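You operate a simulated robot arm through the tools that you are given. There is no shell and no other tool. Be economical: measure what you need, move in short steps, check, and stop when the job is done.

You run a simulated two-armed robot. Do the job below in one go: nothing can be reset, and whatever is moved stays where it is left.

## Task
Take the custard pot and put it on the cream dough. Push the centre cupboard door shut. Fetch the salt jar and stand it on the table. Pull the dishwasher door open. Do these in any order. Set down upright: custard pot, salt jar.

It is judged by the outcome, as a careful person would: the job done as asked, and still so three seconds after it is handed in. It fails if anything else is knocked over, pushed out of place, dropped, spilled or broken.

## Robot
Two 7-joint arms with fingered hands on one trunk, on a base that drives. Base frame: it is fixed to the floor where the robot stands at the start and does not move with it; the origin is under the middle of the robot, x ahead of it, y to its left, z up; the surface under the hand at the start is at about z = 900. Units: mm, degrees, N and s.
The left shoulder is at the start at [60, 138, 847], the right one opposite. With the tool pointing down near the work surface each hand reaches from about 100 to 900 mm from the robot's upright axis, wherever it stands, measured 20 degrees to its own side. Places, roughly: cupboard door [-1600, 300, 2000]; custard pot [500, 0, 1000]; dishwasher door [-1600, -100, 500]; dough (9x9x3 cm) [700, 100, 900]; salt jar [3000, 2000, 1000]; table [2000, -2400, 800]. Payload 4 kg a hand.
Tool frame (each hand has its own): the origin (TCP) lies between the finger pads and is the grasp point; the fingertips stand 36 mm ahead of it; z points along the fingers, y is the line along which they close. The gripper opens to 120 mm. The gripper's body begins 42 mm behind the TCP. The gripper is a hand of 5 fingers: y runs from the thumb to the fingers, the wrist lies at [-15, -109, -200] in the tool frame, and closing takes about 1.5 s.
Orientation is told as [roll, pitch, yaw] about the base's x, y, z axes, in that order, counted from this pose: with the fingers straight down and the wrist toward the robot, the tool's x, y and z point along [0, 1, 0], [1, 0, 0] and [0, 0, -1] of the base frame.

## Interface
- The arms move only by the tool drive_tool. It takes "left_deltas", "right_deltas" or both (then of equal length, played together; a hand with none holds still); each is one flat list of numbers, 6 for each row, row after row: the shift along the tool's x, y, z in units of 500 mm (1.0 is 500 mm), then the turn, a rotation vector about the tool's x, y, z in units of 45 degrees (1.0 is 45 degrees). In form: [dx, dy, dz, rx, ry, rz, dx, dy, dz, rx, ry, rz, ...]. A call has 1 to 12 rows; each row is the pose to reach, as a shift and turn from the pose commanded when the call began, along the tool's axes at that moment. "left_hand" and "right_hand" are, for a hand that has rows, the opening, from 0 (shut) to 1 (fully open), set as the call begins (left out, the last holds). A call with a number of a shift or a turn outside -1 to 1 is refused whole. A row lasts 0.2 s, in which the tool goes at most 50 mm and 8.6 degrees; a call with a longer step from one row to the next is refused whole, and so is a gripper value outside its range. Where a pose cannot be reached the arm comes as near as it can. A force on the tool above 40 N (or 10 N above the force at the start of the call, whichever is more), or a blocked arm, ends the call early, and 0.2 s more pass. The fingers move at their own pace (about 153 mm/s each) and stop on an object; they squeeze with about 28 N. The grip force told is the motor's: it shows also when the fingers shut on nothing. Time passes only in rows, and 0.2 s behind the last, so rows that repeat a pose let the fingers close. It gives the time, the measured TCP pose, the force on the tool (base axes), the opening and the grip force at its end, in the units of the frame above (readings bear some noise), with the torque about the TCP (base axes, N m) and any sound that the robot's microphone picked up, and new pictures: "show" is both (left out), scene, wrist or none (wrist: the cameras of the hands that moved).
- Cameras (640 x 400 px; columns grow to the right, rows downward): "scene" is now at [-11.5, -68, 1484.5]; the picture's right is [-0.96, -0.27, 0.00], its down [-0.23, 0.80, -0.55] and it looks along [0.15, -0.53, -0.83] (base axes); focal length 214 px, centre (320, 200). "left" rides on the left gripper at [-69, -79, -131] in its tool frame; the picture's right is [-0.78, -0.29, 0.55], its down [0.55, -0.73, 0.40] and it looks along [0.29, 0.61, 0.74] (tool axes); focal length 222 px, centre (320, 200). "right" rides on the right gripper at [69, -79, -131] in its tool frame; the picture's right is [-0.78, 0.29, -0.55], its down [-0.55, -0.74, 0.40] and it looks along [-0.29, 0.61, 0.74] (tool axes); focal length 222 px, centre (320, 200).
- raise_lower(by): slides the trunk up (or, below 0, down) by that many mm; the arms and the scene camera ride with it, the base frame stays. It gives what a move gives, with no picture.
- drive_base(legs): drives the robot by 1 to 6 legs, each [ahead, left, turn to the left] in mm, mm and degrees, along the robot's own axes; the way and the turn of a leg run together, so that a leg with both is an arc; at most 1500 mm and 180 degrees a leg. The arms and the cameras ride along, it lands a little off, and it stops where it bumps. It gives what a move gives, and a new picture of the scene camera.
- set_grasp(shape, hand): the hand has 5 fingers and takes this shape, open, in about a second: jaw (thumb against the fingers, like two jaws); tri (thumb and two fingers); tip (a fingertip pinch); poke (one finger out to press); point (the index stretched); flat (the hand flat); cup (the hand cupped); fist (a fist). The gripper value then closes the fingers along that shape, each until it touches; the sizes above hold for jaw. It gives what a move gives, with no picture.
- turn_head(pan, tilt): turns the head with the scene camera to pan (to the left, within 86 degrees either way) and tilt (down, from -29 to 69), counted from straight ahead of the robot. It gives what a move gives, and a new picture of the scene camera.
- probe_pixels(camera, pixels): for up to 12 pixels [column, row] of the newest picture of that camera ("zoom" is the newest enlarged one), the place [x, y, z] in the base frame of the surface seen there, good to about 3 mm, but the place of the scene camera against the robot may be out by one fixed shift of up to 25 mm in any direction. The clock stands still meanwhile.
- inspect(camera, box): a new picture of the part [left, top, right, bottom] of that camera's present view, enlarged. The clock stands still meanwhile.
- close_job(): hands the job in; it is judged then, once.

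Keep the steps short. Do not move on a guess: measure, check each grasp and each placing, and mend mistakes. In all there are 110 turns and 260 pictures (those below and enlarged ones count). Leave the grippers open and the arms clear of the work at the hand-in unless told otherwise, and finish with a single line.

The tools are called after "Emit:" as name(argument=value, ...) on one line, values as JSON. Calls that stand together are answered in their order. drive_tool: Moves the arms, as the interface text tells. Its arguments: {"type":"object","properties":{"left_deltas":{"type":"array","items":{"type":"number"}},"left_hand":{"type":"number"},"right_deltas":{"type":"array","items":{"type":"number"}},"right_hand":{"type":"number"},"show":{"type":"string","enum":["both","scene","wrist","none"]}},"required":[]} The other tools are called the same way: raise_lower (by) slides the trunk up or down; set_grasp (shape, hand) gives the hand a shape; drive_base (legs) drives the base; turn_head (pan, tilt) turns the head that bears the scene camera; probe_pixels (camera, pixels) gives the place of the surface under pixels of a picture; inspect (camera, box) takes an enlarged picture of a part of a camera's view; close_job () hands the job in.

At the start:

```text
time: 0.0
left_position: [547.5, -9.4, 1124.9]
left_tcp_rot: [-0.1, -0.1, 0.0]
left_contact_force: [0.5, 0.1, -0.4]
left_wrist_torque: [0.03, 0.02, 0.06]
left_opening: 119.7
left_grasp_force: 0.0
left_shape: jaw
right_position: [387.1, -501.6, 1104.9]
right_tcp_rot: [0.0, 0.0, 0.0]
right_contact_force: [-1.1, 0.2, -0.8]
right_wrist_torque: [-0.01, -0.01, 0.02]
right_opening: 119.6
right_grasp_force: 0.1
right_shape: jaw
trunk travel left (down, up): [-425.0, 165.0]
robot x, y, heading: [0.2, -2.4, -0.0]
head pan, tilt: [-74.3, 56.3]
```

scene: 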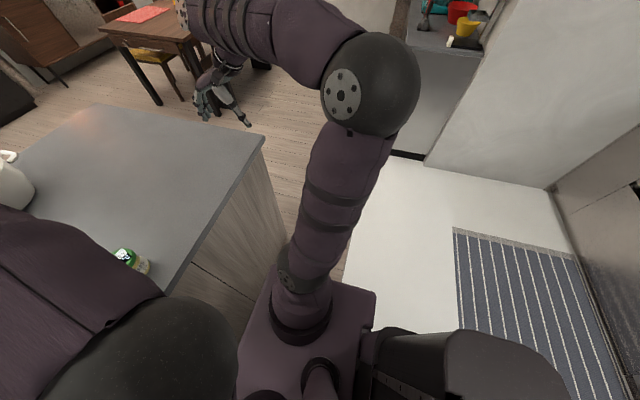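
right: 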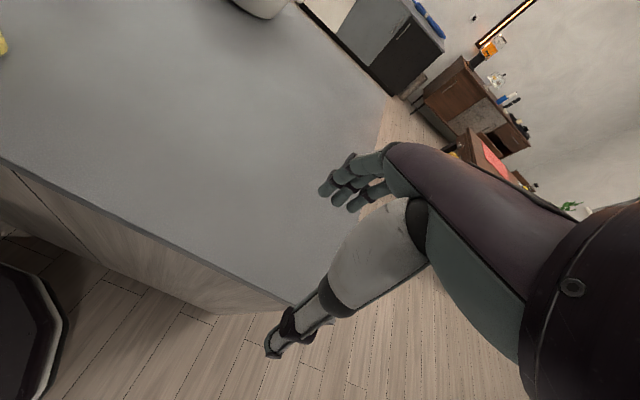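
left: 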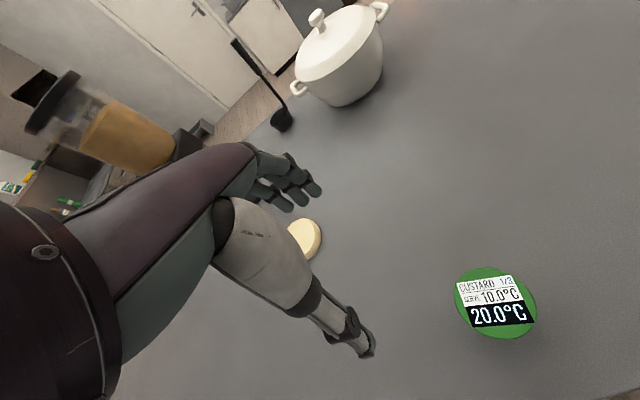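

I see the custard pot (green lid, left picture at about (497,303)) and a cream piece at (305,238). I turn the head to look ahead at the counter.

Emit:
turn_head(pan=0, tilt=45)

Emit:
inspect(camera="left", box=[400, 220, 600, 380])

Emit:
probe_pixels(camera="left", pixels=[[497, 303], [480, 275], [515, 330], [310, 238], [300, 226], [420, 200], [480, 345], [340, 60]])

```text
time: 1.5
left_position: [547.6, -9.3, 1124.9]
left_tcp_rot: [0.0, -0.1, 0.0]
left_contact_force: [0.2, -0.4, 0.9]
left_wrist_torque: [0.01, 0.03, 0.01]
left_opening: 119.6
left_grasp_force: 0.0
left_shape: jaw
right_position: [388.1, -501.4, 1104.8]
right_tcp_rot: [0.0, 0.0, -0.1]
right_contact_force: [-0.5, 0.0, 0.3]
right_wrist_torque: [0.0, -0.01, 0.01]
right_opening: 119.9
right_grasp_force: 0.0
right_shape: jaw
trunk travel left (down, up): [-425.0, 165.0]
robot x, y, heading: [-0.6, 2.3, 0.2]
head pan, tilt: [0.0, 45.0]
```

scene: 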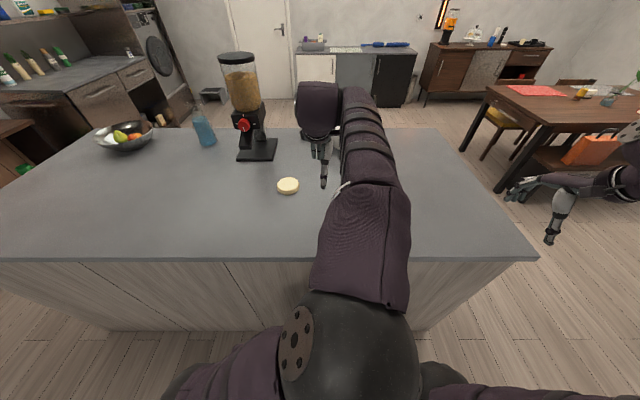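

```text
2.50 times, centred on (500, 300) of left
```

zoom: 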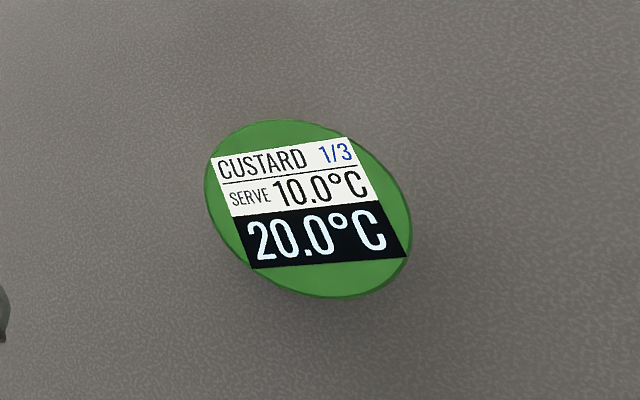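

```text
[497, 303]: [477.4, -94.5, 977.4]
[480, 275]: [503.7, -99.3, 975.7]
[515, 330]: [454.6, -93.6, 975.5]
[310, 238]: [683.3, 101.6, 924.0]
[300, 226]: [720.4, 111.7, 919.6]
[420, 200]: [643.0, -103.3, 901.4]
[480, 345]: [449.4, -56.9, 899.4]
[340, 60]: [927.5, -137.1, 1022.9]
```

Probing lid edges for the pot's centre and diameter, and the dough rims.

Emit:
probe_pixels(camera="zoom", pixels=[[210, 185], [405, 245], [285, 124], [345, 292], [245, 140], [405, 200], [320, 210], [260, 285], [300, 305], [360, 310]])

Emit:
probe_pixels(camera="scene", pixels=[[288, 179], [278, 186], [299, 186], [288, 185], [288, 194], [279, 192], [298, 191], [240, 210]])

Emit:
inspect(camera="left", box=[260, 190, 360, 270])

```text
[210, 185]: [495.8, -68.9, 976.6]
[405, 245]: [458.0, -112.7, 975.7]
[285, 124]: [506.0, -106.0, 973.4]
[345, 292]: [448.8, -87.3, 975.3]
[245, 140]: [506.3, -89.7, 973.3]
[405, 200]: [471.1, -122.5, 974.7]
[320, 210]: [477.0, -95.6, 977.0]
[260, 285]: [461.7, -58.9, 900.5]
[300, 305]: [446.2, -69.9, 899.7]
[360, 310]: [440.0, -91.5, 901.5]
```

```text
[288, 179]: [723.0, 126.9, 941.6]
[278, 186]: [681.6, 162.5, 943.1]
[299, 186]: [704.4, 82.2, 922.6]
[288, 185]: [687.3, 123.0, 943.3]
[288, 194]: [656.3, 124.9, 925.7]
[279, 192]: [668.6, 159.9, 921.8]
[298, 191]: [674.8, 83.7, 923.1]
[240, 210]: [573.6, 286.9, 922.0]
```

```text
5.00 times, centred on (310, 230) of left
```

zoom: 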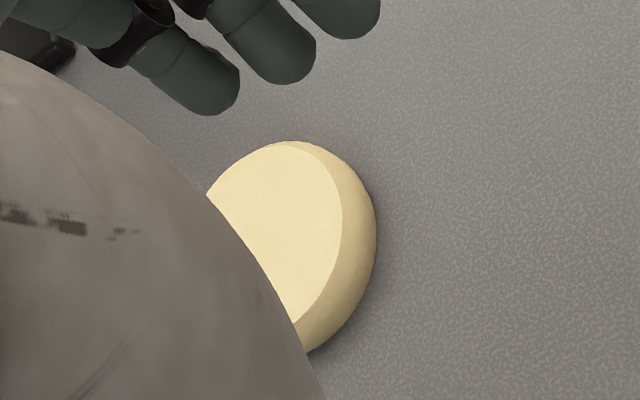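

Pot: centre (477,-94), top 977, diameter about 62. I move the left hand above it.

Emit:
drive_tool(left_deltas=[-0.057, -0.047, 0, 0, 0, 0, -0.113, -0.094, 0, 0, 0, 0, -0.17, -0.141, 0, 0, 0, 0, -0.17, -0.141, 0.08, 0, 0, 0, -0.17, -0.141, 0.08, 0, 0, 0], left_hand=1)

```text
time: 2.9
left_position: [504.7, -59.1, 1068.0]
left_tcp_rot: [1.3, 1.6, 5.1]
left_contact_force: [1.0, -0.4, -0.3]
left_wrist_torque: [0.01, -0.01, -0.01]
left_opening: 119.9
left_grasp_force: 0.1
left_shape: jaw
right_position: [387.3, -502.8, 1105.9]
right_tcp_rot: [0.1, -0.1, 0.1]
right_contact_force: [0.5, -0.1, -0.4]
right_wrist_torque: [0.0, -0.01, 0.01]
right_opening: 119.8
right_grasp_force: 0.1
right_shape: jaw
trunk travel left (down, up): [-425.0, 165.0]
robot x, y, heading: [1.3, 1.8, -0.0]
head pan, tilt: [0.0, 45.0]
stopped in row 5 (left hand): the arm was blocked; the commanded pose is now the measured one
```

scene: 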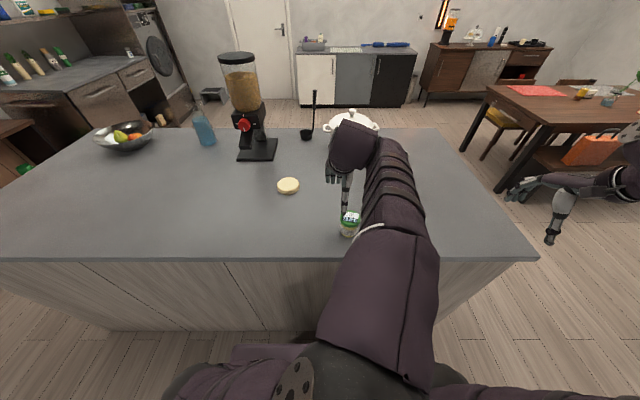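
left: 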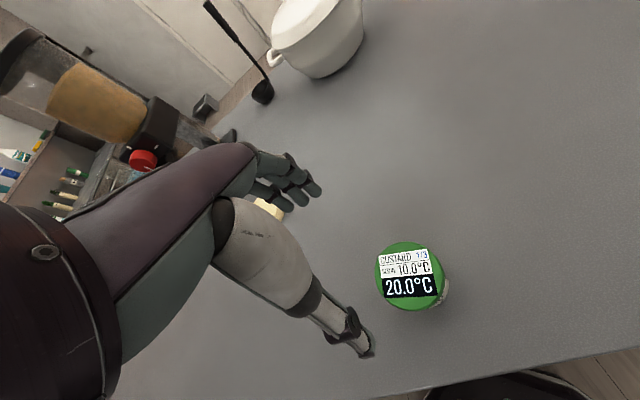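

The arm is blocked reaching across. I drive the base 220 mm right to have the pot on the left hand's side.

Emit:
drive_base(legs=[[0, -220, 0]])

```text
time: 4.5
left_position: [504.5, -274.2, 1067.2]
left_tcp_rot: [1.4, 1.5, 5.2]
left_contact_force: [-0.7, -1.4, 0.2]
left_wrist_torque: [0.02, 0.01, 0.0]
left_opening: 119.9
left_grasp_force: 0.1
left_shape: jaw
right_position: [388.3, -717.3, 1104.3]
right_tcp_rot: [0.0, 0.0, 0.1]
right_contact_force: [-0.8, -0.4, 0.4]
right_wrist_torque: [0.0, 0.02, 0.02]
right_opening: 119.6
right_grasp_force: 0.0
right_shape: jaw
trunk travel left (down, up): [-425.0, 165.0]
robot x, y, heading: [3.8, -214.5, 0.0]
head pan, tilt: [0.0, 45.0]
```

scene: 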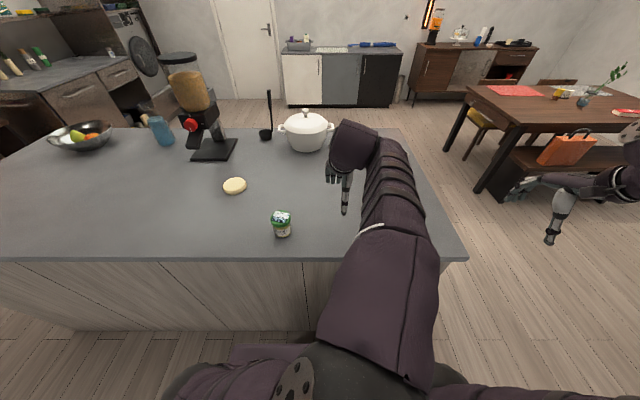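

Move left hand 180 mm left over the pot at the same height and straighten it.

Emit:
drive_tool(left_deltas=[0.09, -0.005, 0, -0.01, -0.01, 0.03, 0.18, -0.011, 0, -0.02, -0.02, 0.06, 0.27, -0.016, 0, -0.033, -0.03, 0.09, 0.364, -0.022, 0, -0.033, -0.03, 0.116, 0.364, -0.022, 0, -0.033, -0.03, 0.116], left_hand=1, show="both")

```text
time: 5.7
left_position: [472.5, -93.7, 1074.9]
left_tcp_rot: [-0.2, 0.1, -0.1]
left_contact_force: [0.5, 0.4, 0.3]
left_wrist_torque: [-0.02, -0.02, 0.01]
left_opening: 119.9
left_grasp_force: 0.1
left_shape: jaw
right_position: [387.7, -717.3, 1103.3]
right_tcp_rot: [0.0, 0.0, 0.1]
right_contact_force: [0.1, 0.9, -0.2]
right_wrist_torque: [0.03, -0.01, 0.0]
right_opening: 119.7
right_grasp_force: 0.1
right_shape: jaw
trunk travel left (down, up): [-425.0, 165.0]
robot x, y, heading: [-1.3, -214.6, -0.1]
head pan, tilt: [0.0, 45.0]
```

scene: 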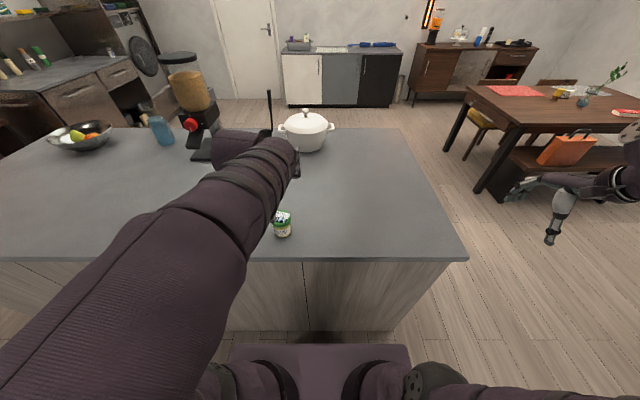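
left: 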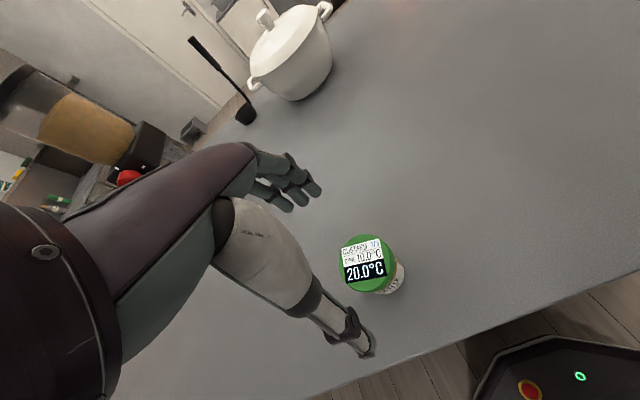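

Recheck of the pot's place from here before going down.

Emit:
probe_pixels(camera="left", pixels=[[369, 263], [345, 255], [394, 270], [365, 237], [372, 290], [400, 285]])

```text
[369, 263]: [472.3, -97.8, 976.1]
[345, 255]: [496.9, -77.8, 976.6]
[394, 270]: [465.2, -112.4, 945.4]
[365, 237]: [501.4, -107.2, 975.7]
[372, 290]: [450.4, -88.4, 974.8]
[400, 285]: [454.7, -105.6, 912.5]
```

Pot at (476,-95). Descend to TCP z 948.

Emit:
drive_tool(left_deltas=[0, 0.007, 0.09, 0, 0, 0, 0, 0.007, 0.17, 0, 0, 0, 0, 0.007, 0.22, 0, 0, 0, 0, 0.007, 0.254, 0, 0, 0, 0, 0.007, 0.254, 0, 0, 0], left_hand=1, show="wrist")

```text
time: 6.9
left_position: [479.8, -93.6, 945.3]
left_tcp_rot: [-0.2, 0.1, -0.1]
left_contact_force: [-0.2, -0.7, 0.2]
left_wrist_torque: [0.03, 0.0, 0.02]
left_opening: 119.9
left_grasp_force: 0.0
left_shape: jaw
right_position: [387.8, -716.9, 1103.3]
right_tcp_rot: [0.0, -0.1, 0.2]
right_contact_force: [0.2, 0.4, -0.8]
right_wrist_torque: [-0.01, 0.02, -0.01]
right_opening: 119.4
right_grasp_force: 0.1
right_shape: jaw
trunk travel left (down, up): [-425.0, 165.0]
robot x, y, heading: [0.4, -217.5, 0.3]
head pan, tilt: [0.0, 45.0]
```

left: 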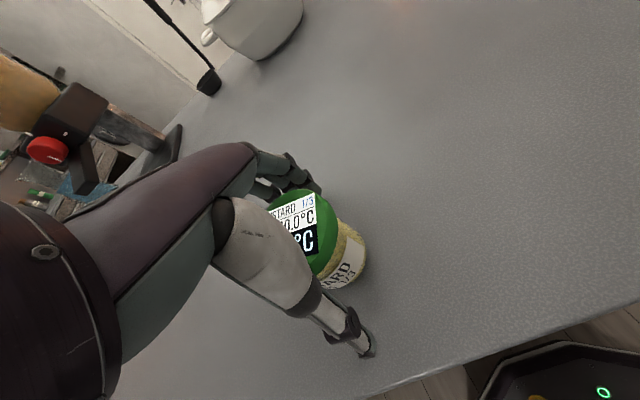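

Thumb and fingers stand on each side of the pot. Close.

Emit:
drive_tool(left_deltas=[0, 0, 0, 0, 0, 0, 0, 0, 0, 0, 0, 0, 0, 0, 0, 0, 0, 0, 0, 0, 0, 0, 0, 0, 0, 0, 0, 0, 0, 0, 0, 0, 0, 0, 0, 0, 0, 0, 0, 0, 0, 0, 0, 0, 0, 0, 0, 0], left_hand=0, show="wrist")

```text
time: 8.7
left_position: [480.4, -92.5, 946.1]
left_tcp_rot: [-0.1, 0.1, 0.0]
left_contact_force: [-0.8, 0.5, -0.9]
left_wrist_torque: [-0.01, -0.01, 0.01]
left_opening: 52.4
left_grasp_force: 27.6
left_shape: jaw
right_position: [387.2, -717.5, 1104.7]
right_tcp_rot: [0.0, 0.0, 0.1]
right_contact_force: [0.5, -0.3, 0.6]
right_wrist_torque: [0.02, 0.01, -0.03]
right_opening: 119.7
right_grasp_force: 0.1
right_shape: jaw
trunk travel left (down, up): [-425.0, 165.0]
robot x, y, heading: [4.3, -217.8, -0.1]
head pan, tilt: [0.0, 45.0]
```

left: 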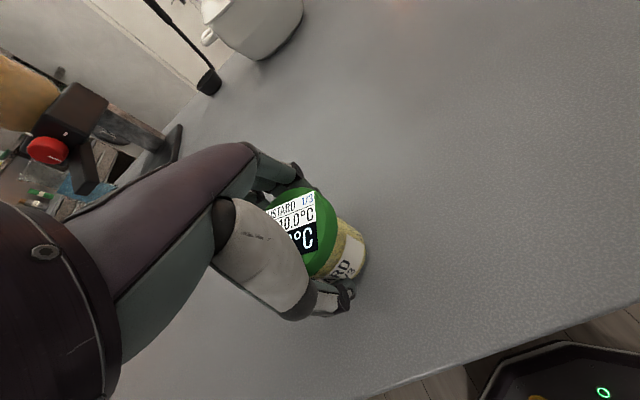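

Held at 52 mm with 27.6 N. Lift 70 mm.

Emit:
drive_tool(left_deltas=[0, 0, -0.04, 0, 0, 0, 0, 0, -0.09, 0, 0, 0, 0, 0, -0.14, 0, 0, 0, 0, 0, -0.14, 0, 0, 0])

```text
time: 9.7
left_position: [481.0, -93.7, 1014.9]
left_tcp_rot: [-0.1, 0.0, 0.0]
left_contact_force: [0.4, -0.7, -1.9]
left_wrist_torque: [0.02, 0.01, 0.0]
left_opening: 52.5
left_grasp_force: 28.0
left_shape: jaw
right_position: [387.1, -718.3, 1104.8]
right_tcp_rot: [0.0, 0.1, 0.1]
right_contact_force: [-0.3, 0.2, 0.8]
right_wrist_torque: [-0.02, 0.0, 0.02]
right_opening: 119.9
right_grasp_force: 0.0
right_shape: jaw
trunk travel left (down, up): [-425.0, 165.0]
robot x, y, heading: [-3.4, -214.9, -0.1]
head pan, tilt: [0.0, 45.0]
```

scene: 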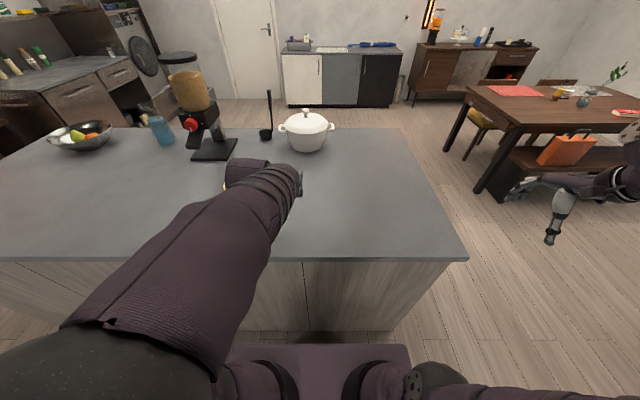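
left: 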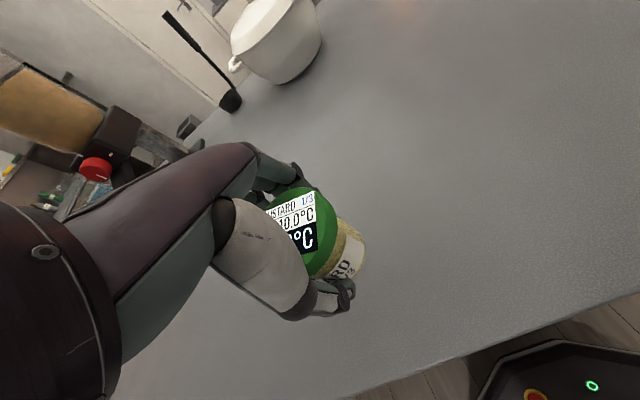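

Held well. Compare scene and left camera on the white pot and the ladle to get the scene camera's shift; also zoom on the dough (partly hidden).

Emit:
probe_pixels(camera="left", pixels=[[230, 100], [237, 65], [300, 40], [318, 45], [272, 82]])

Emit:
probe_pixels(camera="scene", pixels=[[265, 134], [281, 130], [306, 140], [332, 127], [318, 148], [306, 150], [244, 190], [390, 180]])

Emit:
inspect(camera="scene", box=[200, 100, 360, 200])

Emit:
inspect(camera="left", box=[160, 0, 360, 125])

```text
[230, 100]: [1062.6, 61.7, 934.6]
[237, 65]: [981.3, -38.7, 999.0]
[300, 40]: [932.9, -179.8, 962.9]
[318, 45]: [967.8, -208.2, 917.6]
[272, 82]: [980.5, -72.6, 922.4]
```

```text
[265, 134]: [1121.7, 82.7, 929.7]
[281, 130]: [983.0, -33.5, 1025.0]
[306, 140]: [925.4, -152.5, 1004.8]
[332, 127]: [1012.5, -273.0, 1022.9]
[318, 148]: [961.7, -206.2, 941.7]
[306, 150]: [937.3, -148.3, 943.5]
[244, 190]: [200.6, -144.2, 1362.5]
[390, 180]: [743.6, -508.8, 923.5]
```

```text
4.00 times, centred on (280, 150) of scene
```

zoom: 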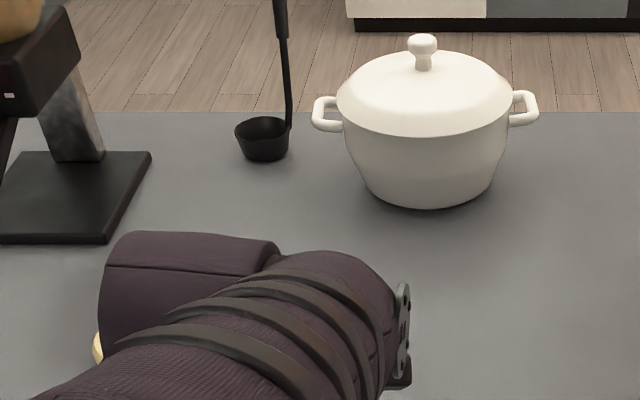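

```text
3.20 times, centred on (260, 62) of left
```

zoom: 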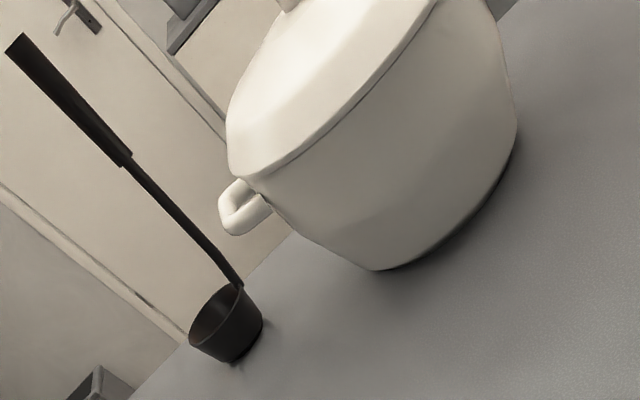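

I move the pot, raised, to about (620,140,1040), left of the dough's line so that the left camera sees the dough.

Emit:
drive_tool(left_deltas=[0, 0, -0.05, 0, 0, 0, 0.07, 0.04, -0.05, 0, 0, 0, 0.14, 0.08, -0.05, 0, 0, 0, 0.21, 0.12, -0.05, 0, 0, 0, 0.28, 0.16, -0.05, 0, 0, 0, 0.35, 0.2, -0.05, 0, 0, 0, 0.42, 0.24, -0.05, 0, 0, 0, 0.468, 0.278, -0.05, 0, 0, 0, 0.468, 0.278, -0.05, 0, 0, 0])

```text
time: 11.7
left_position: [619.5, 140.6, 1040.2]
left_tcp_rot: [-0.2, 0.2, 0.0]
left_contact_force: [0.4, 0.5, -1.8]
left_wrist_torque: [-0.01, -0.01, -0.03]
left_opening: 52.5
left_grasp_force: 28.0
left_shape: jaw
right_position: [387.5, -716.5, 1105.0]
right_tcp_rot: [0.1, 0.0, 0.1]
right_contact_force: [0.3, -0.1, -0.5]
right_wrist_torque: [-0.03, 0.01, 0.01]
right_opening: 119.7
right_grasp_force: 0.0
right_shape: jaw
trunk travel left (down, up): [-425.0, 165.0]
robot x, y, heading: [2.2, -218.5, -0.1]
head pan, tilt: [0.0, 45.0]
```

scene: 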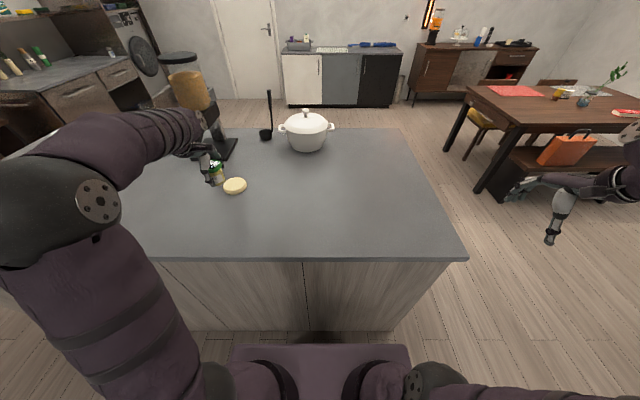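
left: 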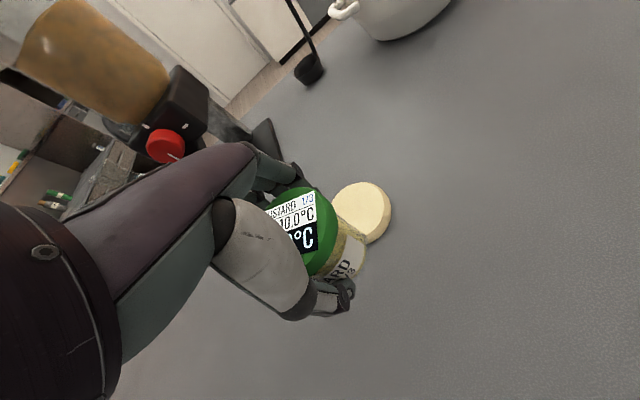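

Dough visible in both. Zoom in on it.

Emit:
inspect(camera="left", box=[300, 160, 420, 260])

Emit:
probe_pixels(camera="left", pixels=[[360, 205], [340, 195], [362, 184], [376, 192], [384, 212], [375, 228], [368, 240], [390, 200], [310, 230], [335, 245], [345, 262], [360, 262]])

Emit:
probe_pixels(camera="scene", pixels=[[234, 184], [234, 179], [226, 185], [243, 184], [234, 190], [224, 184], [246, 185], [218, 165], [219, 178], [219, 185]])

```text
4.00 times, centred on (360, 210) of left
```

zoom: 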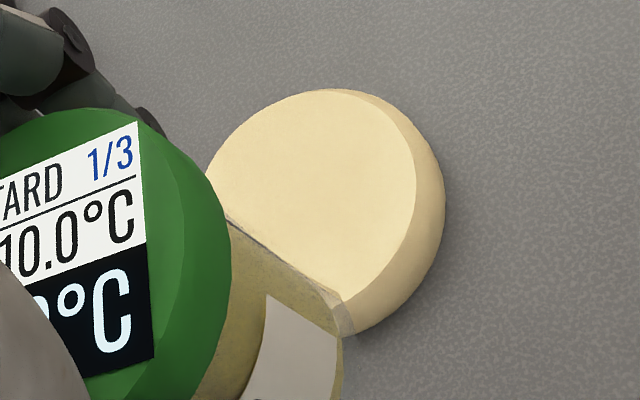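

```text
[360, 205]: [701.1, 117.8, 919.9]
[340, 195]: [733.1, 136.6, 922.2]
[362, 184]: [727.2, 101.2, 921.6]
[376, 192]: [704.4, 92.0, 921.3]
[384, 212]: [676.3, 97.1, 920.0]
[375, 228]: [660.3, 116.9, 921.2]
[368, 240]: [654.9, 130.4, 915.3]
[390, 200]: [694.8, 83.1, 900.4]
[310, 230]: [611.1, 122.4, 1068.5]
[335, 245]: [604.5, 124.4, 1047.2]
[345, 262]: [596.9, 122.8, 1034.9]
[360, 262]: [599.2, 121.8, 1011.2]
```

```text
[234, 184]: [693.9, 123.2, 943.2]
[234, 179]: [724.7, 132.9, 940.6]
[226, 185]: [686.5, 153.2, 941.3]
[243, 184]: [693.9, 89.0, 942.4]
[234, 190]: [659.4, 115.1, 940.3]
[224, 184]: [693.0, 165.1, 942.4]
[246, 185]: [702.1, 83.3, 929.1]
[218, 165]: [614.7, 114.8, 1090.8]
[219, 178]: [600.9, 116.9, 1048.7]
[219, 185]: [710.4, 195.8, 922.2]
```

Dough centre ≈ (695,129), top 921. Pot bottom is TCP−46, so release height is TCP z ≈ 968. Move over and lower partly.

Emit:
drive_tool(left_deltas=[-0.01, 0.08, 0, 0, 0, 0, -0.021, 0.152, 0, 0, 0, 0, -0.021, 0.152, 0.06, 0, 0, 0, -0.021, 0.152, 0.1, 0, 0, 0, -0.021, 0.152, 0.12, 0, 0, 0, -0.021, 0.152, 0.12, 0, 0, 0])

```text
time: 13.1
left_position: [696.2, 131.8, 978.5]
left_tcp_rot: [-0.2, 0.2, 0.1]
left_contact_force: [-0.8, -0.6, -2.3]
left_wrist_torque: [0.01, -0.04, -0.01]
left_opening: 52.8
left_grasp_force: 27.4
left_shape: jaw
right_position: [387.7, -716.9, 1104.7]
right_tcp_rot: [-0.1, 0.0, 0.1]
right_contact_force: [-0.2, 0.3, -0.4]
right_wrist_torque: [0.0, -0.03, 0.0]
right_opening: 119.8
right_grasp_force: 0.0
right_shape: jaw
trunk travel left (down, up): [-425.0, 165.0]
robot x, y, heading: [-3.2, -214.1, 0.1]
head pan, tilt: [0.0, 45.0]
```

scene: 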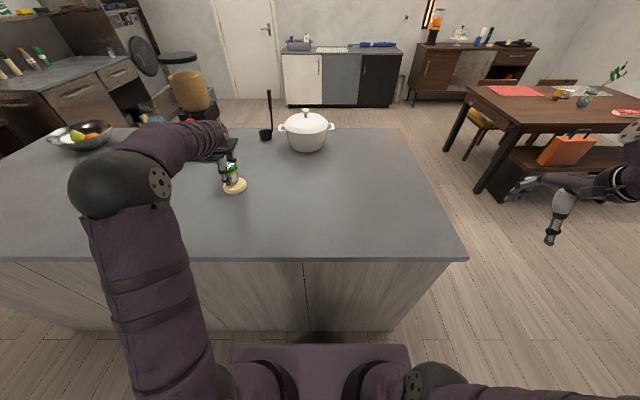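
left: 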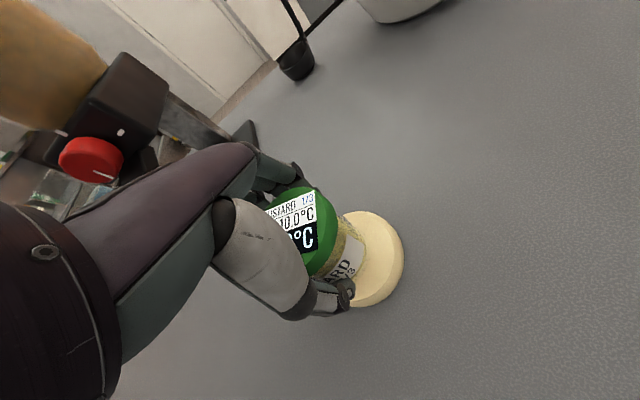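

Check centring with enlarged views.

Emit:
inspect(camera="scene", box=[190, 135, 286, 195])

Emit:
inspect(camera="left", box=[260, 180, 420, 320])

```text
6.67 times, centred on (238, 165) of scene
```

zoom: 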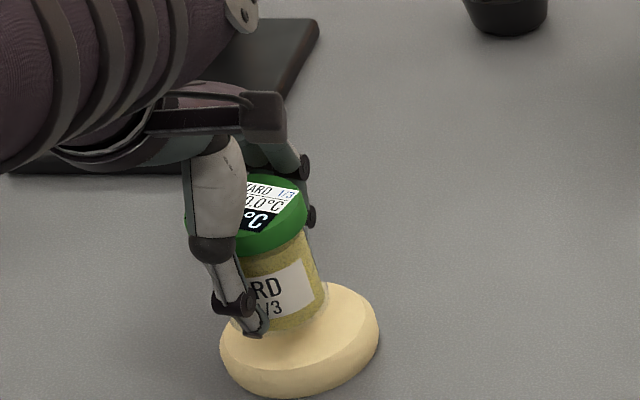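

```text
2.86 times, centred on (340, 250) of left
```

zoom: 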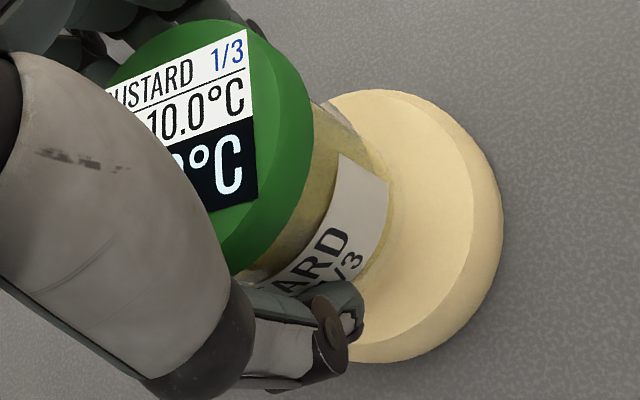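

Emit:
probe_pixels(camera="zoom", pixels=[[385, 205], [375, 250], [385, 180], [470, 230], [440, 330], [370, 95], [440, 130], [420, 355], [480, 200]])

Emit:
probe_pixels(camera="scene", pixels=[[234, 184], [234, 190], [245, 184], [226, 189], [240, 182], [236, 183], [240, 172]])

```text
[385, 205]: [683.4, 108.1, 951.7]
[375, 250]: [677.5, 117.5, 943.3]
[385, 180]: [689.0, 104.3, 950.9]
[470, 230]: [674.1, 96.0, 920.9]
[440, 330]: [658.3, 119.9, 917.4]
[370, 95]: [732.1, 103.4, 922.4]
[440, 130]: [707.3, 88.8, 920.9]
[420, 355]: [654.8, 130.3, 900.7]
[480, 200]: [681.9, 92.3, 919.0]
```

```text
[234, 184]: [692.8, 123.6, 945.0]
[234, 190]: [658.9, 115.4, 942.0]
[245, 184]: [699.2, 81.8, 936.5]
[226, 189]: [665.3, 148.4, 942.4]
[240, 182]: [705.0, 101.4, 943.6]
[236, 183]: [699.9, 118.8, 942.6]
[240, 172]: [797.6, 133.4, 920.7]
```

Pot axis ≈ (699,129), dough centre ≈ (700,130): centred. Lower the last 11 mm.

Emit:
drive_tool(left_deltas=[0, 0, 0.008, 0, 0, 0, 0, 0, 0.015, 0, 0, 0, 0, 0, 0.021, 0, 0, 0, 0, 0, 0.024, 0, 0, 0], show="none")

Emit:
inspect(camera="scene", box=[190, 135, 286, 195])

```text
time: 14.1
left_position: [697.3, 131.5, 967.2]
left_tcp_rot: [-0.3, 0.2, 0.0]
left_contact_force: [0.1, 0.2, -2.2]
left_wrist_torque: [0.01, -0.02, 0.03]
left_opening: 52.6
left_grasp_force: 28.3
left_shape: jaw
right_position: [388.6, -717.5, 1105.5]
right_tcp_rot: [0.1, 0.0, 0.1]
right_contact_force: [-0.4, -0.2, 0.0]
right_wrist_torque: [-0.02, -0.01, 0.02]
right_opening: 119.8
right_grasp_force: 0.0
right_shape: jaw
trunk travel left (down, up): [-425.0, 165.0]
robot x, y, heading: [0.5, -215.4, 0.0]
head pan, tilt: [0.0, 45.0]
```

```text
6.67 times, centred on (238, 165) of scene
```

zoom: 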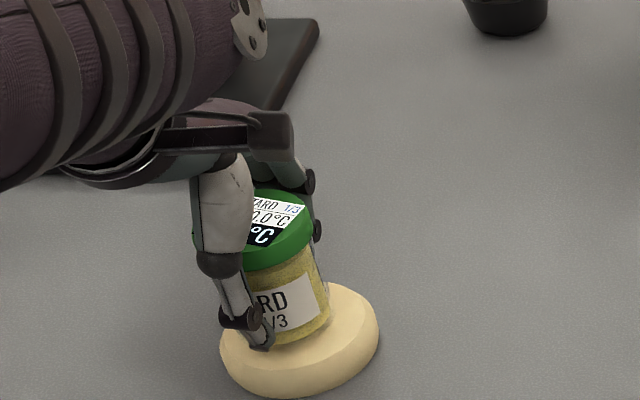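

Not yet loaded (force −2.2 N, still carrying). Down by small steps.

Emit:
drive_tool(left_deltas=[0, 0, 0.002, 0, 0, 0, 0, 0, 0.004, 0, 0, 0, 0, 0, 0.006, 0, 0, 0, 0, 0, 0.006, 0, 0, 0], show="none")

```text
time: 15.1
left_position: [695.6, 130.7, 964.3]
left_tcp_rot: [-0.2, -0.1, 0.0]
left_contact_force: [1.2, 0.4, 0.8]
left_wrist_torque: [0.01, -0.05, 0.0]
left_opening: 52.7
left_grasp_force: 28.2
left_shape: jaw
right_position: [387.1, -716.0, 1105.6]
right_tcp_rot: [0.1, 0.0, 0.2]
right_contact_force: [-0.6, -0.3, 0.0]
right_wrist_torque: [0.01, 0.0, 0.0]
right_opening: 119.6
right_grasp_force: 0.0
right_shape: jaw
trunk travel left (down, up): [-425.0, 165.0]
robot x, y, heading: [0.8, -216.1, 0.2]
head pan, tilt: [0.0, 45.0]
```

Weight is now off the hand (+0.8 N): it stands on the dough. Open, wait, then rise straight up.

Emit:
drive_tool(left_deltas=[0, 0, 0, 0, 0, 0, 0, 0, 0, 0, 0, 0, 0, 0, 0, 0, 0, 0, 0, 0, 0, 0, 0, 0, 0, 0, 0, 0, 0, 0, 0, 0, 0, 0, 0, 0], left_hand=1, show="both")

```text
time: 16.5
left_position: [697.0, 129.9, 965.4]
left_tcp_rot: [-0.2, 0.0, 0.1]
left_contact_force: [1.0, 0.2, 0.0]
left_wrist_torque: [-0.01, 0.01, -0.04]
left_opening: 119.6
left_grasp_force: 0.0
left_shape: jaw
right_position: [388.7, -716.0, 1104.8]
right_tcp_rot: [0.0, 0.0, 0.1]
right_contact_force: [-0.1, 0.3, -0.5]
right_wrist_torque: [0.01, 0.0, -0.01]
right_opening: 119.7
right_grasp_force: 0.1
right_shape: jaw
trunk travel left (down, up): [-425.0, 165.0]
robot x, y, heading: [-0.1, -215.4, 0.1]
head pan, tilt: [0.0, 45.0]
```

scene: 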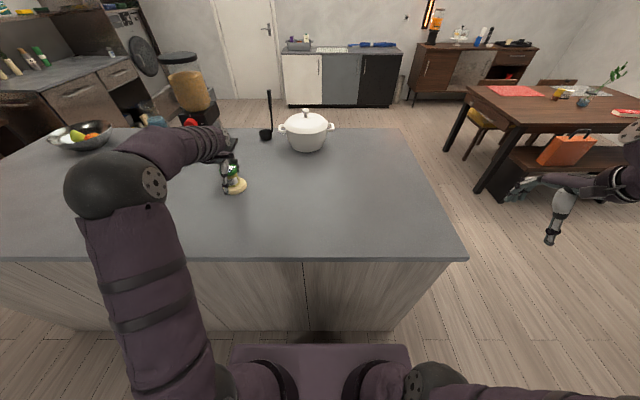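
left: 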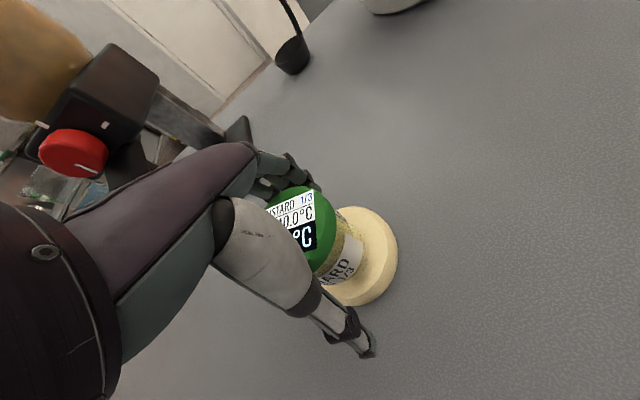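

Pot stands free. Rise 160 mm, then back the hand off toward the robot.

Emit:
drive_tool(left_deltas=[0, 0, -0.08, 0, 0, 0, 0, 0, -0.17, 0, 0, 0, 0, 0, -0.26, 0, 0, 0, 0, 0, -0.34, 0, 0, 0, 0, -0.08, -0.34, 0, 0, 0, 0, -0.17, -0.34, 0, 0, 0, 0, -0.26, -0.34, 0, 0, 0, 0, -0.35, -0.34, 0, 0, 0, 0, -0.44, -0.34, 0, 0, 0, 0, -0.53, -0.34, 0, 0, 0, 0, -0.53, -0.34, 0, 0, 0])

Emit:
inspect(camera="scene", box=[186, 130, 282, 200])

```text
time: 18.9
left_position: [429.6, 130.8, 1133.7]
left_tcp_rot: [-0.3, 0.1, 0.0]
left_contact_force: [0.2, 0.1, 0.2]
left_wrist_torque: [-0.02, -0.01, 0.01]
left_opening: 119.8
left_grasp_force: 0.0
left_shape: jaw
right_position: [387.6, -717.6, 1104.9]
right_tcp_rot: [0.1, 0.0, 0.2]
right_contact_force: [0.9, 0.0, -0.6]
right_wrist_torque: [0.01, 0.01, -0.01]
right_opening: 119.7
right_grasp_force: 0.0
right_shape: jaw
trunk travel left (down, up): [-425.0, 165.0]
robot x, y, heading: [-0.9, -216.4, -0.1]
head pan, tilt: [0.0, 45.0]
```

scene: 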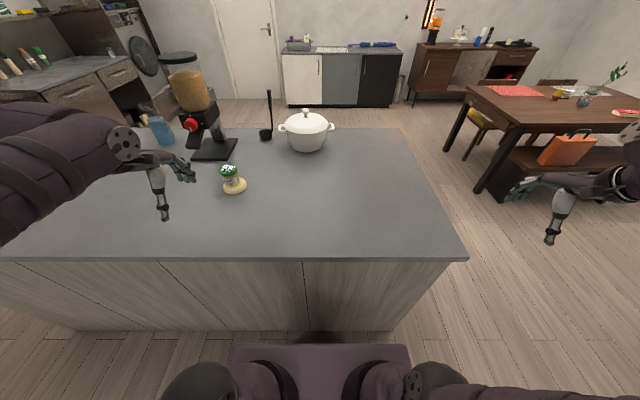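
left: 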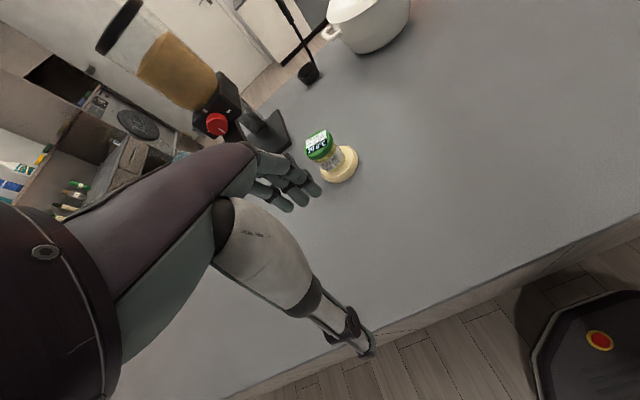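

```text
5.71 times, centred on (234, 165) of scene
```

zoom: 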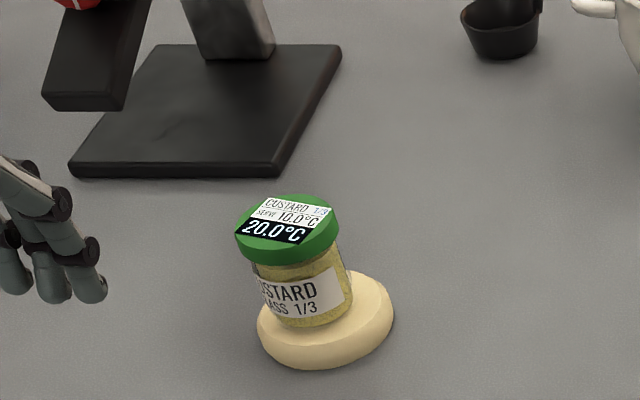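

Check whether it sits well centred.

Emit:
probe_pixels(camera="zoom", pixels=[[290, 225], [240, 230], [335, 215], [290, 198], [275, 240], [300, 320], [320, 330], [266, 318], [385, 300], [330, 355], [370, 280], [350, 285]])

Emit:
inspect(camera="left", box=[280, 110, 376, 200])

```text
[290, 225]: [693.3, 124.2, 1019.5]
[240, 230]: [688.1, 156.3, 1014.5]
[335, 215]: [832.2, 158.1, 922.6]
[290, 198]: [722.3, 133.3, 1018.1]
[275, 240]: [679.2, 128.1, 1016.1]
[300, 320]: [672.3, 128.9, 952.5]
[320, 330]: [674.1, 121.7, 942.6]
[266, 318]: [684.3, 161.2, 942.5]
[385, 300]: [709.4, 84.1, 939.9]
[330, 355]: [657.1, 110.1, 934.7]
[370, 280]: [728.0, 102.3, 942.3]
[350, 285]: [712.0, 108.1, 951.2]
```

```text
4.44 times, centred on (328, 155) of left
```

zoom: 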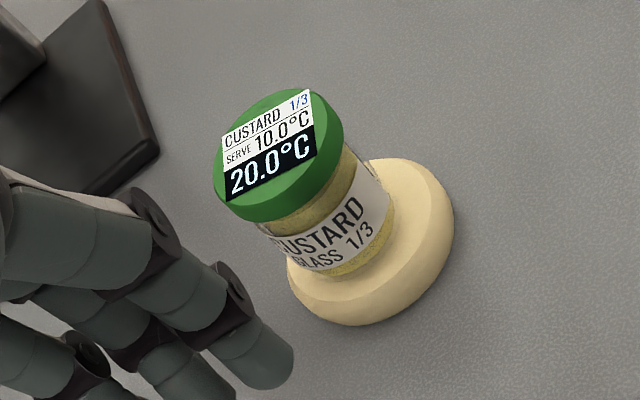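

Pot sits centred and upright (lid top ≈ 997). Next, the kitchen side behind. I back off 350 mm, then turn left 90°.

Emit:
drive_base(legs=[[-350, 0, 0], [0, 0, 90]])

Emit:
turn_head(pan=70, tilt=10)

```text
time: 25.0
left_position: [-701.6, 206.4, 1134.6]
left_tcp_rot: [-0.3, 0.1, 90.8]
left_contact_force: [0.0, -0.7, 1.2]
left_wrist_torque: [-0.03, 0.0, 0.0]
left_opening: 120.0
left_grasp_force: 0.2
left_shape: jaw
right_position: [146.2, 176.4, 1104.8]
right_tcp_rot: [0.1, 0.0, 90.9]
right_contact_force: [0.5, 0.5, 0.1]
right_wrist_torque: [-0.02, -0.01, -0.02]
right_opening: 119.7
right_grasp_force: 0.1
right_shape: jaw
trunk travel left (down, up): [-425.0, 165.0]
robot x, y, heading: [-349.1, -220.7, 91.0]
head pan, tilt: [0.0, 45.0]
```

scene: 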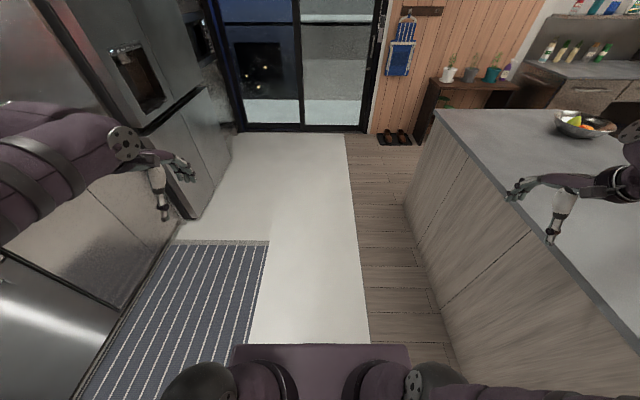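

```text
time: 26.4
left_position: [-702.6, 205.7, 1134.4]
left_tcp_rot: [-0.2, 0.1, 90.8]
left_contact_force: [-0.1, -0.2, 0.7]
left_wrist_torque: [0.01, 0.01, 0.03]
left_opening: 119.7
left_grasp_force: 0.1
left_shape: jaw
right_position: [147.1, 176.8, 1105.0]
right_tcp_rot: [-0.1, -0.1, 90.9]
right_contact_force: [0.5, -1.0, 0.7]
right_wrist_torque: [0.0, -0.04, -0.02]
right_opening: 119.7
right_grasp_force: 0.2
right_shape: jaw
trunk travel left (down, up): [-425.0, 165.0]
robot x, y, heading: [-348.1, -221.5, 91.1]
head pan, tilt: [70.0, 10.0]
```

scene: 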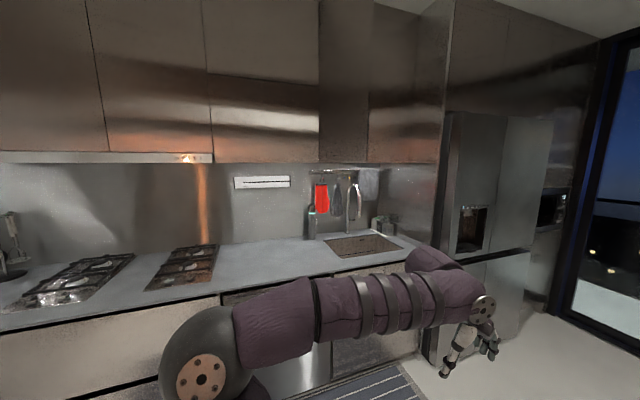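

Turn another 90° left to face the kitchen wall.

Emit:
drive_base(legs=[[0, 0, 89]])

Emit:
turn_head(pan=0, tilt=0)

Emit:
turn_head(pan=-30, tilt=-15)

```text
time: 30.6
left_position: [-775.5, -567.2, 1134.1]
left_tcp_rot: [-0.1, 0.1, -179.7]
left_contact_force: [0.3, -0.4, 0.6]
left_wrist_torque: [0.02, 0.0, 0.02]
left_opening: 119.7
left_grasp_force: 0.1
left_shape: jaw
right_position: [-739.8, 281.1, 1104.6]
right_tcp_rot: [-0.1, 0.0, -179.7]
right_contact_force: [0.1, 0.0, -0.5]
right_wrist_torque: [0.01, -0.01, 0.01]
right_opening: 119.7
right_grasp_force: 0.1
right_shape: jaw
trunk travel left (down, up): [-425.0, 165.0]
robot x, y, heading: [-349.3, -218.7, -179.4]
head pan, tilt: [70.0, 10.0]
```

scene: 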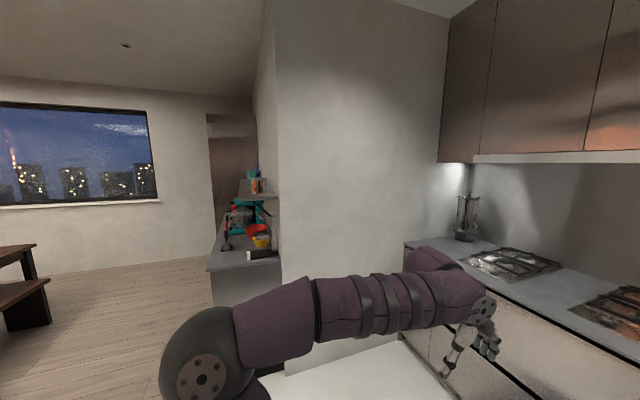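

```text
time: 32.0
left_position: [-776.0, -567.2, 1134.1]
left_tcp_rot: [-0.2, 0.0, -179.7]
left_contact_force: [1.0, 1.3, 0.0]
left_wrist_torque: [0.01, -0.03, 0.01]
left_opening: 119.6
left_grasp_force: 0.2
left_shape: jaw
right_position: [-738.8, 281.8, 1105.0]
right_tcp_rot: [-0.1, 0.0, -179.6]
right_contact_force: [0.0, -0.1, -0.4]
right_wrist_torque: [0.03, -0.04, -0.03]
right_opening: 120.0
right_grasp_force: 0.1
right_shape: jaw
trunk travel left (down, up): [-425.0, 165.0]
robot x, y, heading: [-350.6, -217.6, -179.3]
head pan, tilt: [0.0, 0.0]
```

scene: 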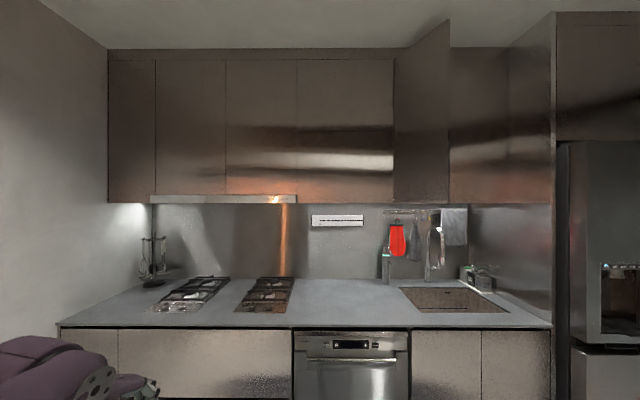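

```text
time: 33.0
left_position: [-776.5, -567.3, 1134.2]
left_tcp_rot: [-0.2, 0.2, -179.8]
left_contact_force: [0.0, 0.8, -0.7]
left_wrist_torque: [0.0, -0.01, 0.0]
left_opening: 119.6
left_grasp_force: 0.1
left_shape: jaw
right_position: [-738.2, 281.7, 1103.9]
right_tcp_rot: [0.1, 0.0, -179.7]
right_contact_force: [0.1, 0.2, 0.3]
right_wrist_torque: [0.05, 0.0, 0.0]
right_opening: 119.6
right_grasp_force: 0.1
right_shape: jaw
trunk travel left (down, up): [-425.0, 165.0]
robot x, y, heading: [-348.4, -217.5, -179.6]
head pan, tilt: [-30.0, -15.0]
```

scene: 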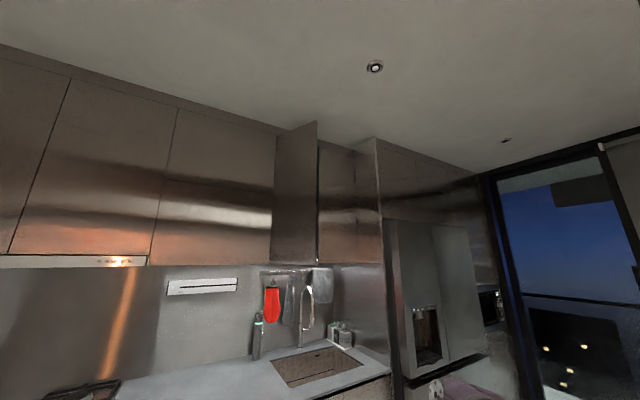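

The open cupboard door is seen edge-on-ish at (275–318, 120–265), hinge on the left at the cupboard front. Probe it and the frame.

Emit:
probe_pixels(camera="scene", pixels=[[314, 260], [314, 200], [312, 140], [280, 258], [280, 200], [295, 200], [340, 255], [370, 258], [250, 250], [290, 262], [325, 260], [374, 200]])

Emit:
inspect(camera="scene", box=[240, 110, 400, 290])

```text
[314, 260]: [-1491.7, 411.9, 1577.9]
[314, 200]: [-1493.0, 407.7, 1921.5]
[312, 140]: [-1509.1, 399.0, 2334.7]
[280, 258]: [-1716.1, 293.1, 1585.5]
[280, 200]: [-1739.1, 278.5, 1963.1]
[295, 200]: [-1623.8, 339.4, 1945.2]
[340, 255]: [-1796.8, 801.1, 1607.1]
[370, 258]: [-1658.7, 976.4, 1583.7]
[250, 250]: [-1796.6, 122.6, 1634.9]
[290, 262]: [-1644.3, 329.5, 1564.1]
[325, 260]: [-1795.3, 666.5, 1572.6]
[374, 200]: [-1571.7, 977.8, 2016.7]
```

```text
2.22 times, centred on (320, 200) of scene
```

zoom: 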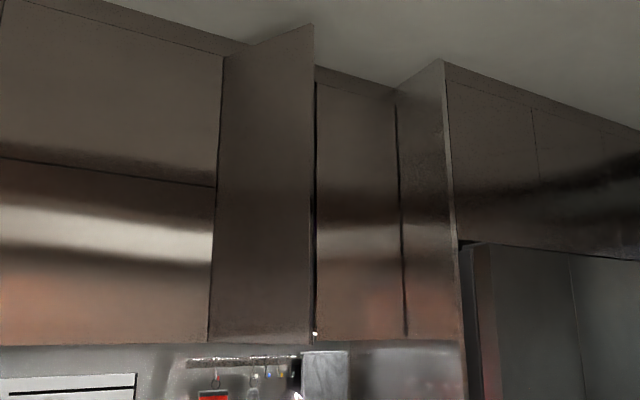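

Door: hinge at about (-1797,252), free edge (-1490,410), bottom z ≈ 1550, open about 62°. I'll raise the trunk fully and drive nearer, then look at counter edge and dishwasher.

Emit:
raise_lower(by=160)

Emit:
drive_base(legs=[[450, -350, 0]])

Emit:
turn_head(pan=0, tilt=40)

```text
time: 34.8
left_position: [-775.8, -566.8, 1294.3]
left_tcp_rot: [-0.2, 0.2, -179.7]
left_contact_force: [-0.5, -0.3, -1.3]
left_wrist_torque: [-0.02, -0.02, 0.01]
left_opening: 119.7
left_grasp_force: 0.1
left_shape: jaw
right_position: [-738.1, 281.5, 1264.8]
right_tcp_rot: [0.0, 0.1, -179.6]
right_contact_force: [-0.3, -0.3, -1.0]
right_wrist_torque: [0.02, 0.04, 0.02]
right_opening: 119.8
right_grasp_force: 0.2
right_shape: jaw
trunk travel left (down, up): [-585.0, 5.0]
robot x, y, heading: [-350.7, -216.7, -179.5]
head pan, tilt: [-30.0, -15.0]
```

```text
time: 38.1
left_position: [-1232.3, -214.3, 1295.2]
left_tcp_rot: [-0.1, 0.2, -179.9]
left_contact_force: [-1.0, -1.5, -0.4]
left_wrist_torque: [-0.01, -0.04, -0.02]
left_opening: 119.6
left_grasp_force: 0.1
left_shape: jaw
right_position: [-1190.7, 634.2, 1263.9]
right_tcp_rot: [0.0, 0.0, -179.8]
right_contact_force: [-0.4, -0.1, -0.7]
right_wrist_torque: [-0.01, -0.04, 0.01]
right_opening: 119.6
right_grasp_force: 0.1
right_shape: jaw
trunk travel left (down, up): [-585.0, 5.0]
robot x, y, heading: [-802.0, 132.4, -179.7]
head pan, tilt: [-30.0, -15.0]
```

scene: 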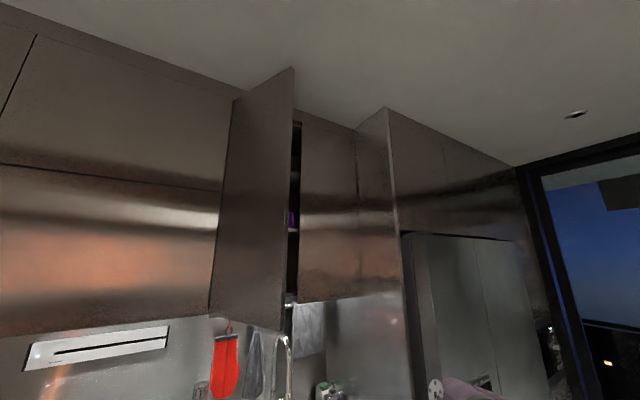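

```text
time: 39.3
left_position: [-1230.5, -214.7, 1294.9]
left_tcp_rot: [-0.2, 0.1, -179.9]
left_contact_force: [-0.4, -0.1, -0.9]
left_wrist_torque: [0.0, 0.0, -0.03]
left_opening: 119.7
left_grasp_force: 0.0
left_shape: jaw
right_position: [-1190.5, 633.5, 1264.9]
right_tcp_rot: [0.0, -0.1, -179.9]
right_contact_force: [0.0, 0.3, 0.1]
right_wrist_torque: [0.02, 0.01, 0.0]
right_opening: 119.7
right_grasp_force: 0.0
right_shape: jaw
trunk travel left (down, up): [-585.0, 5.0]
robot x, y, heading: [-800.3, 135.1, -180.1]
head pan, tilt: [0.0, 40.0]
```

scene: 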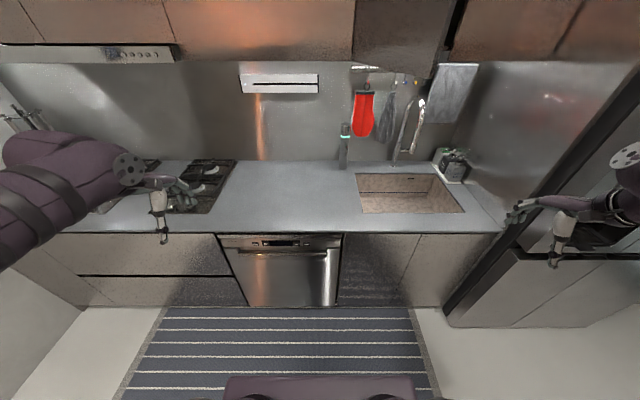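

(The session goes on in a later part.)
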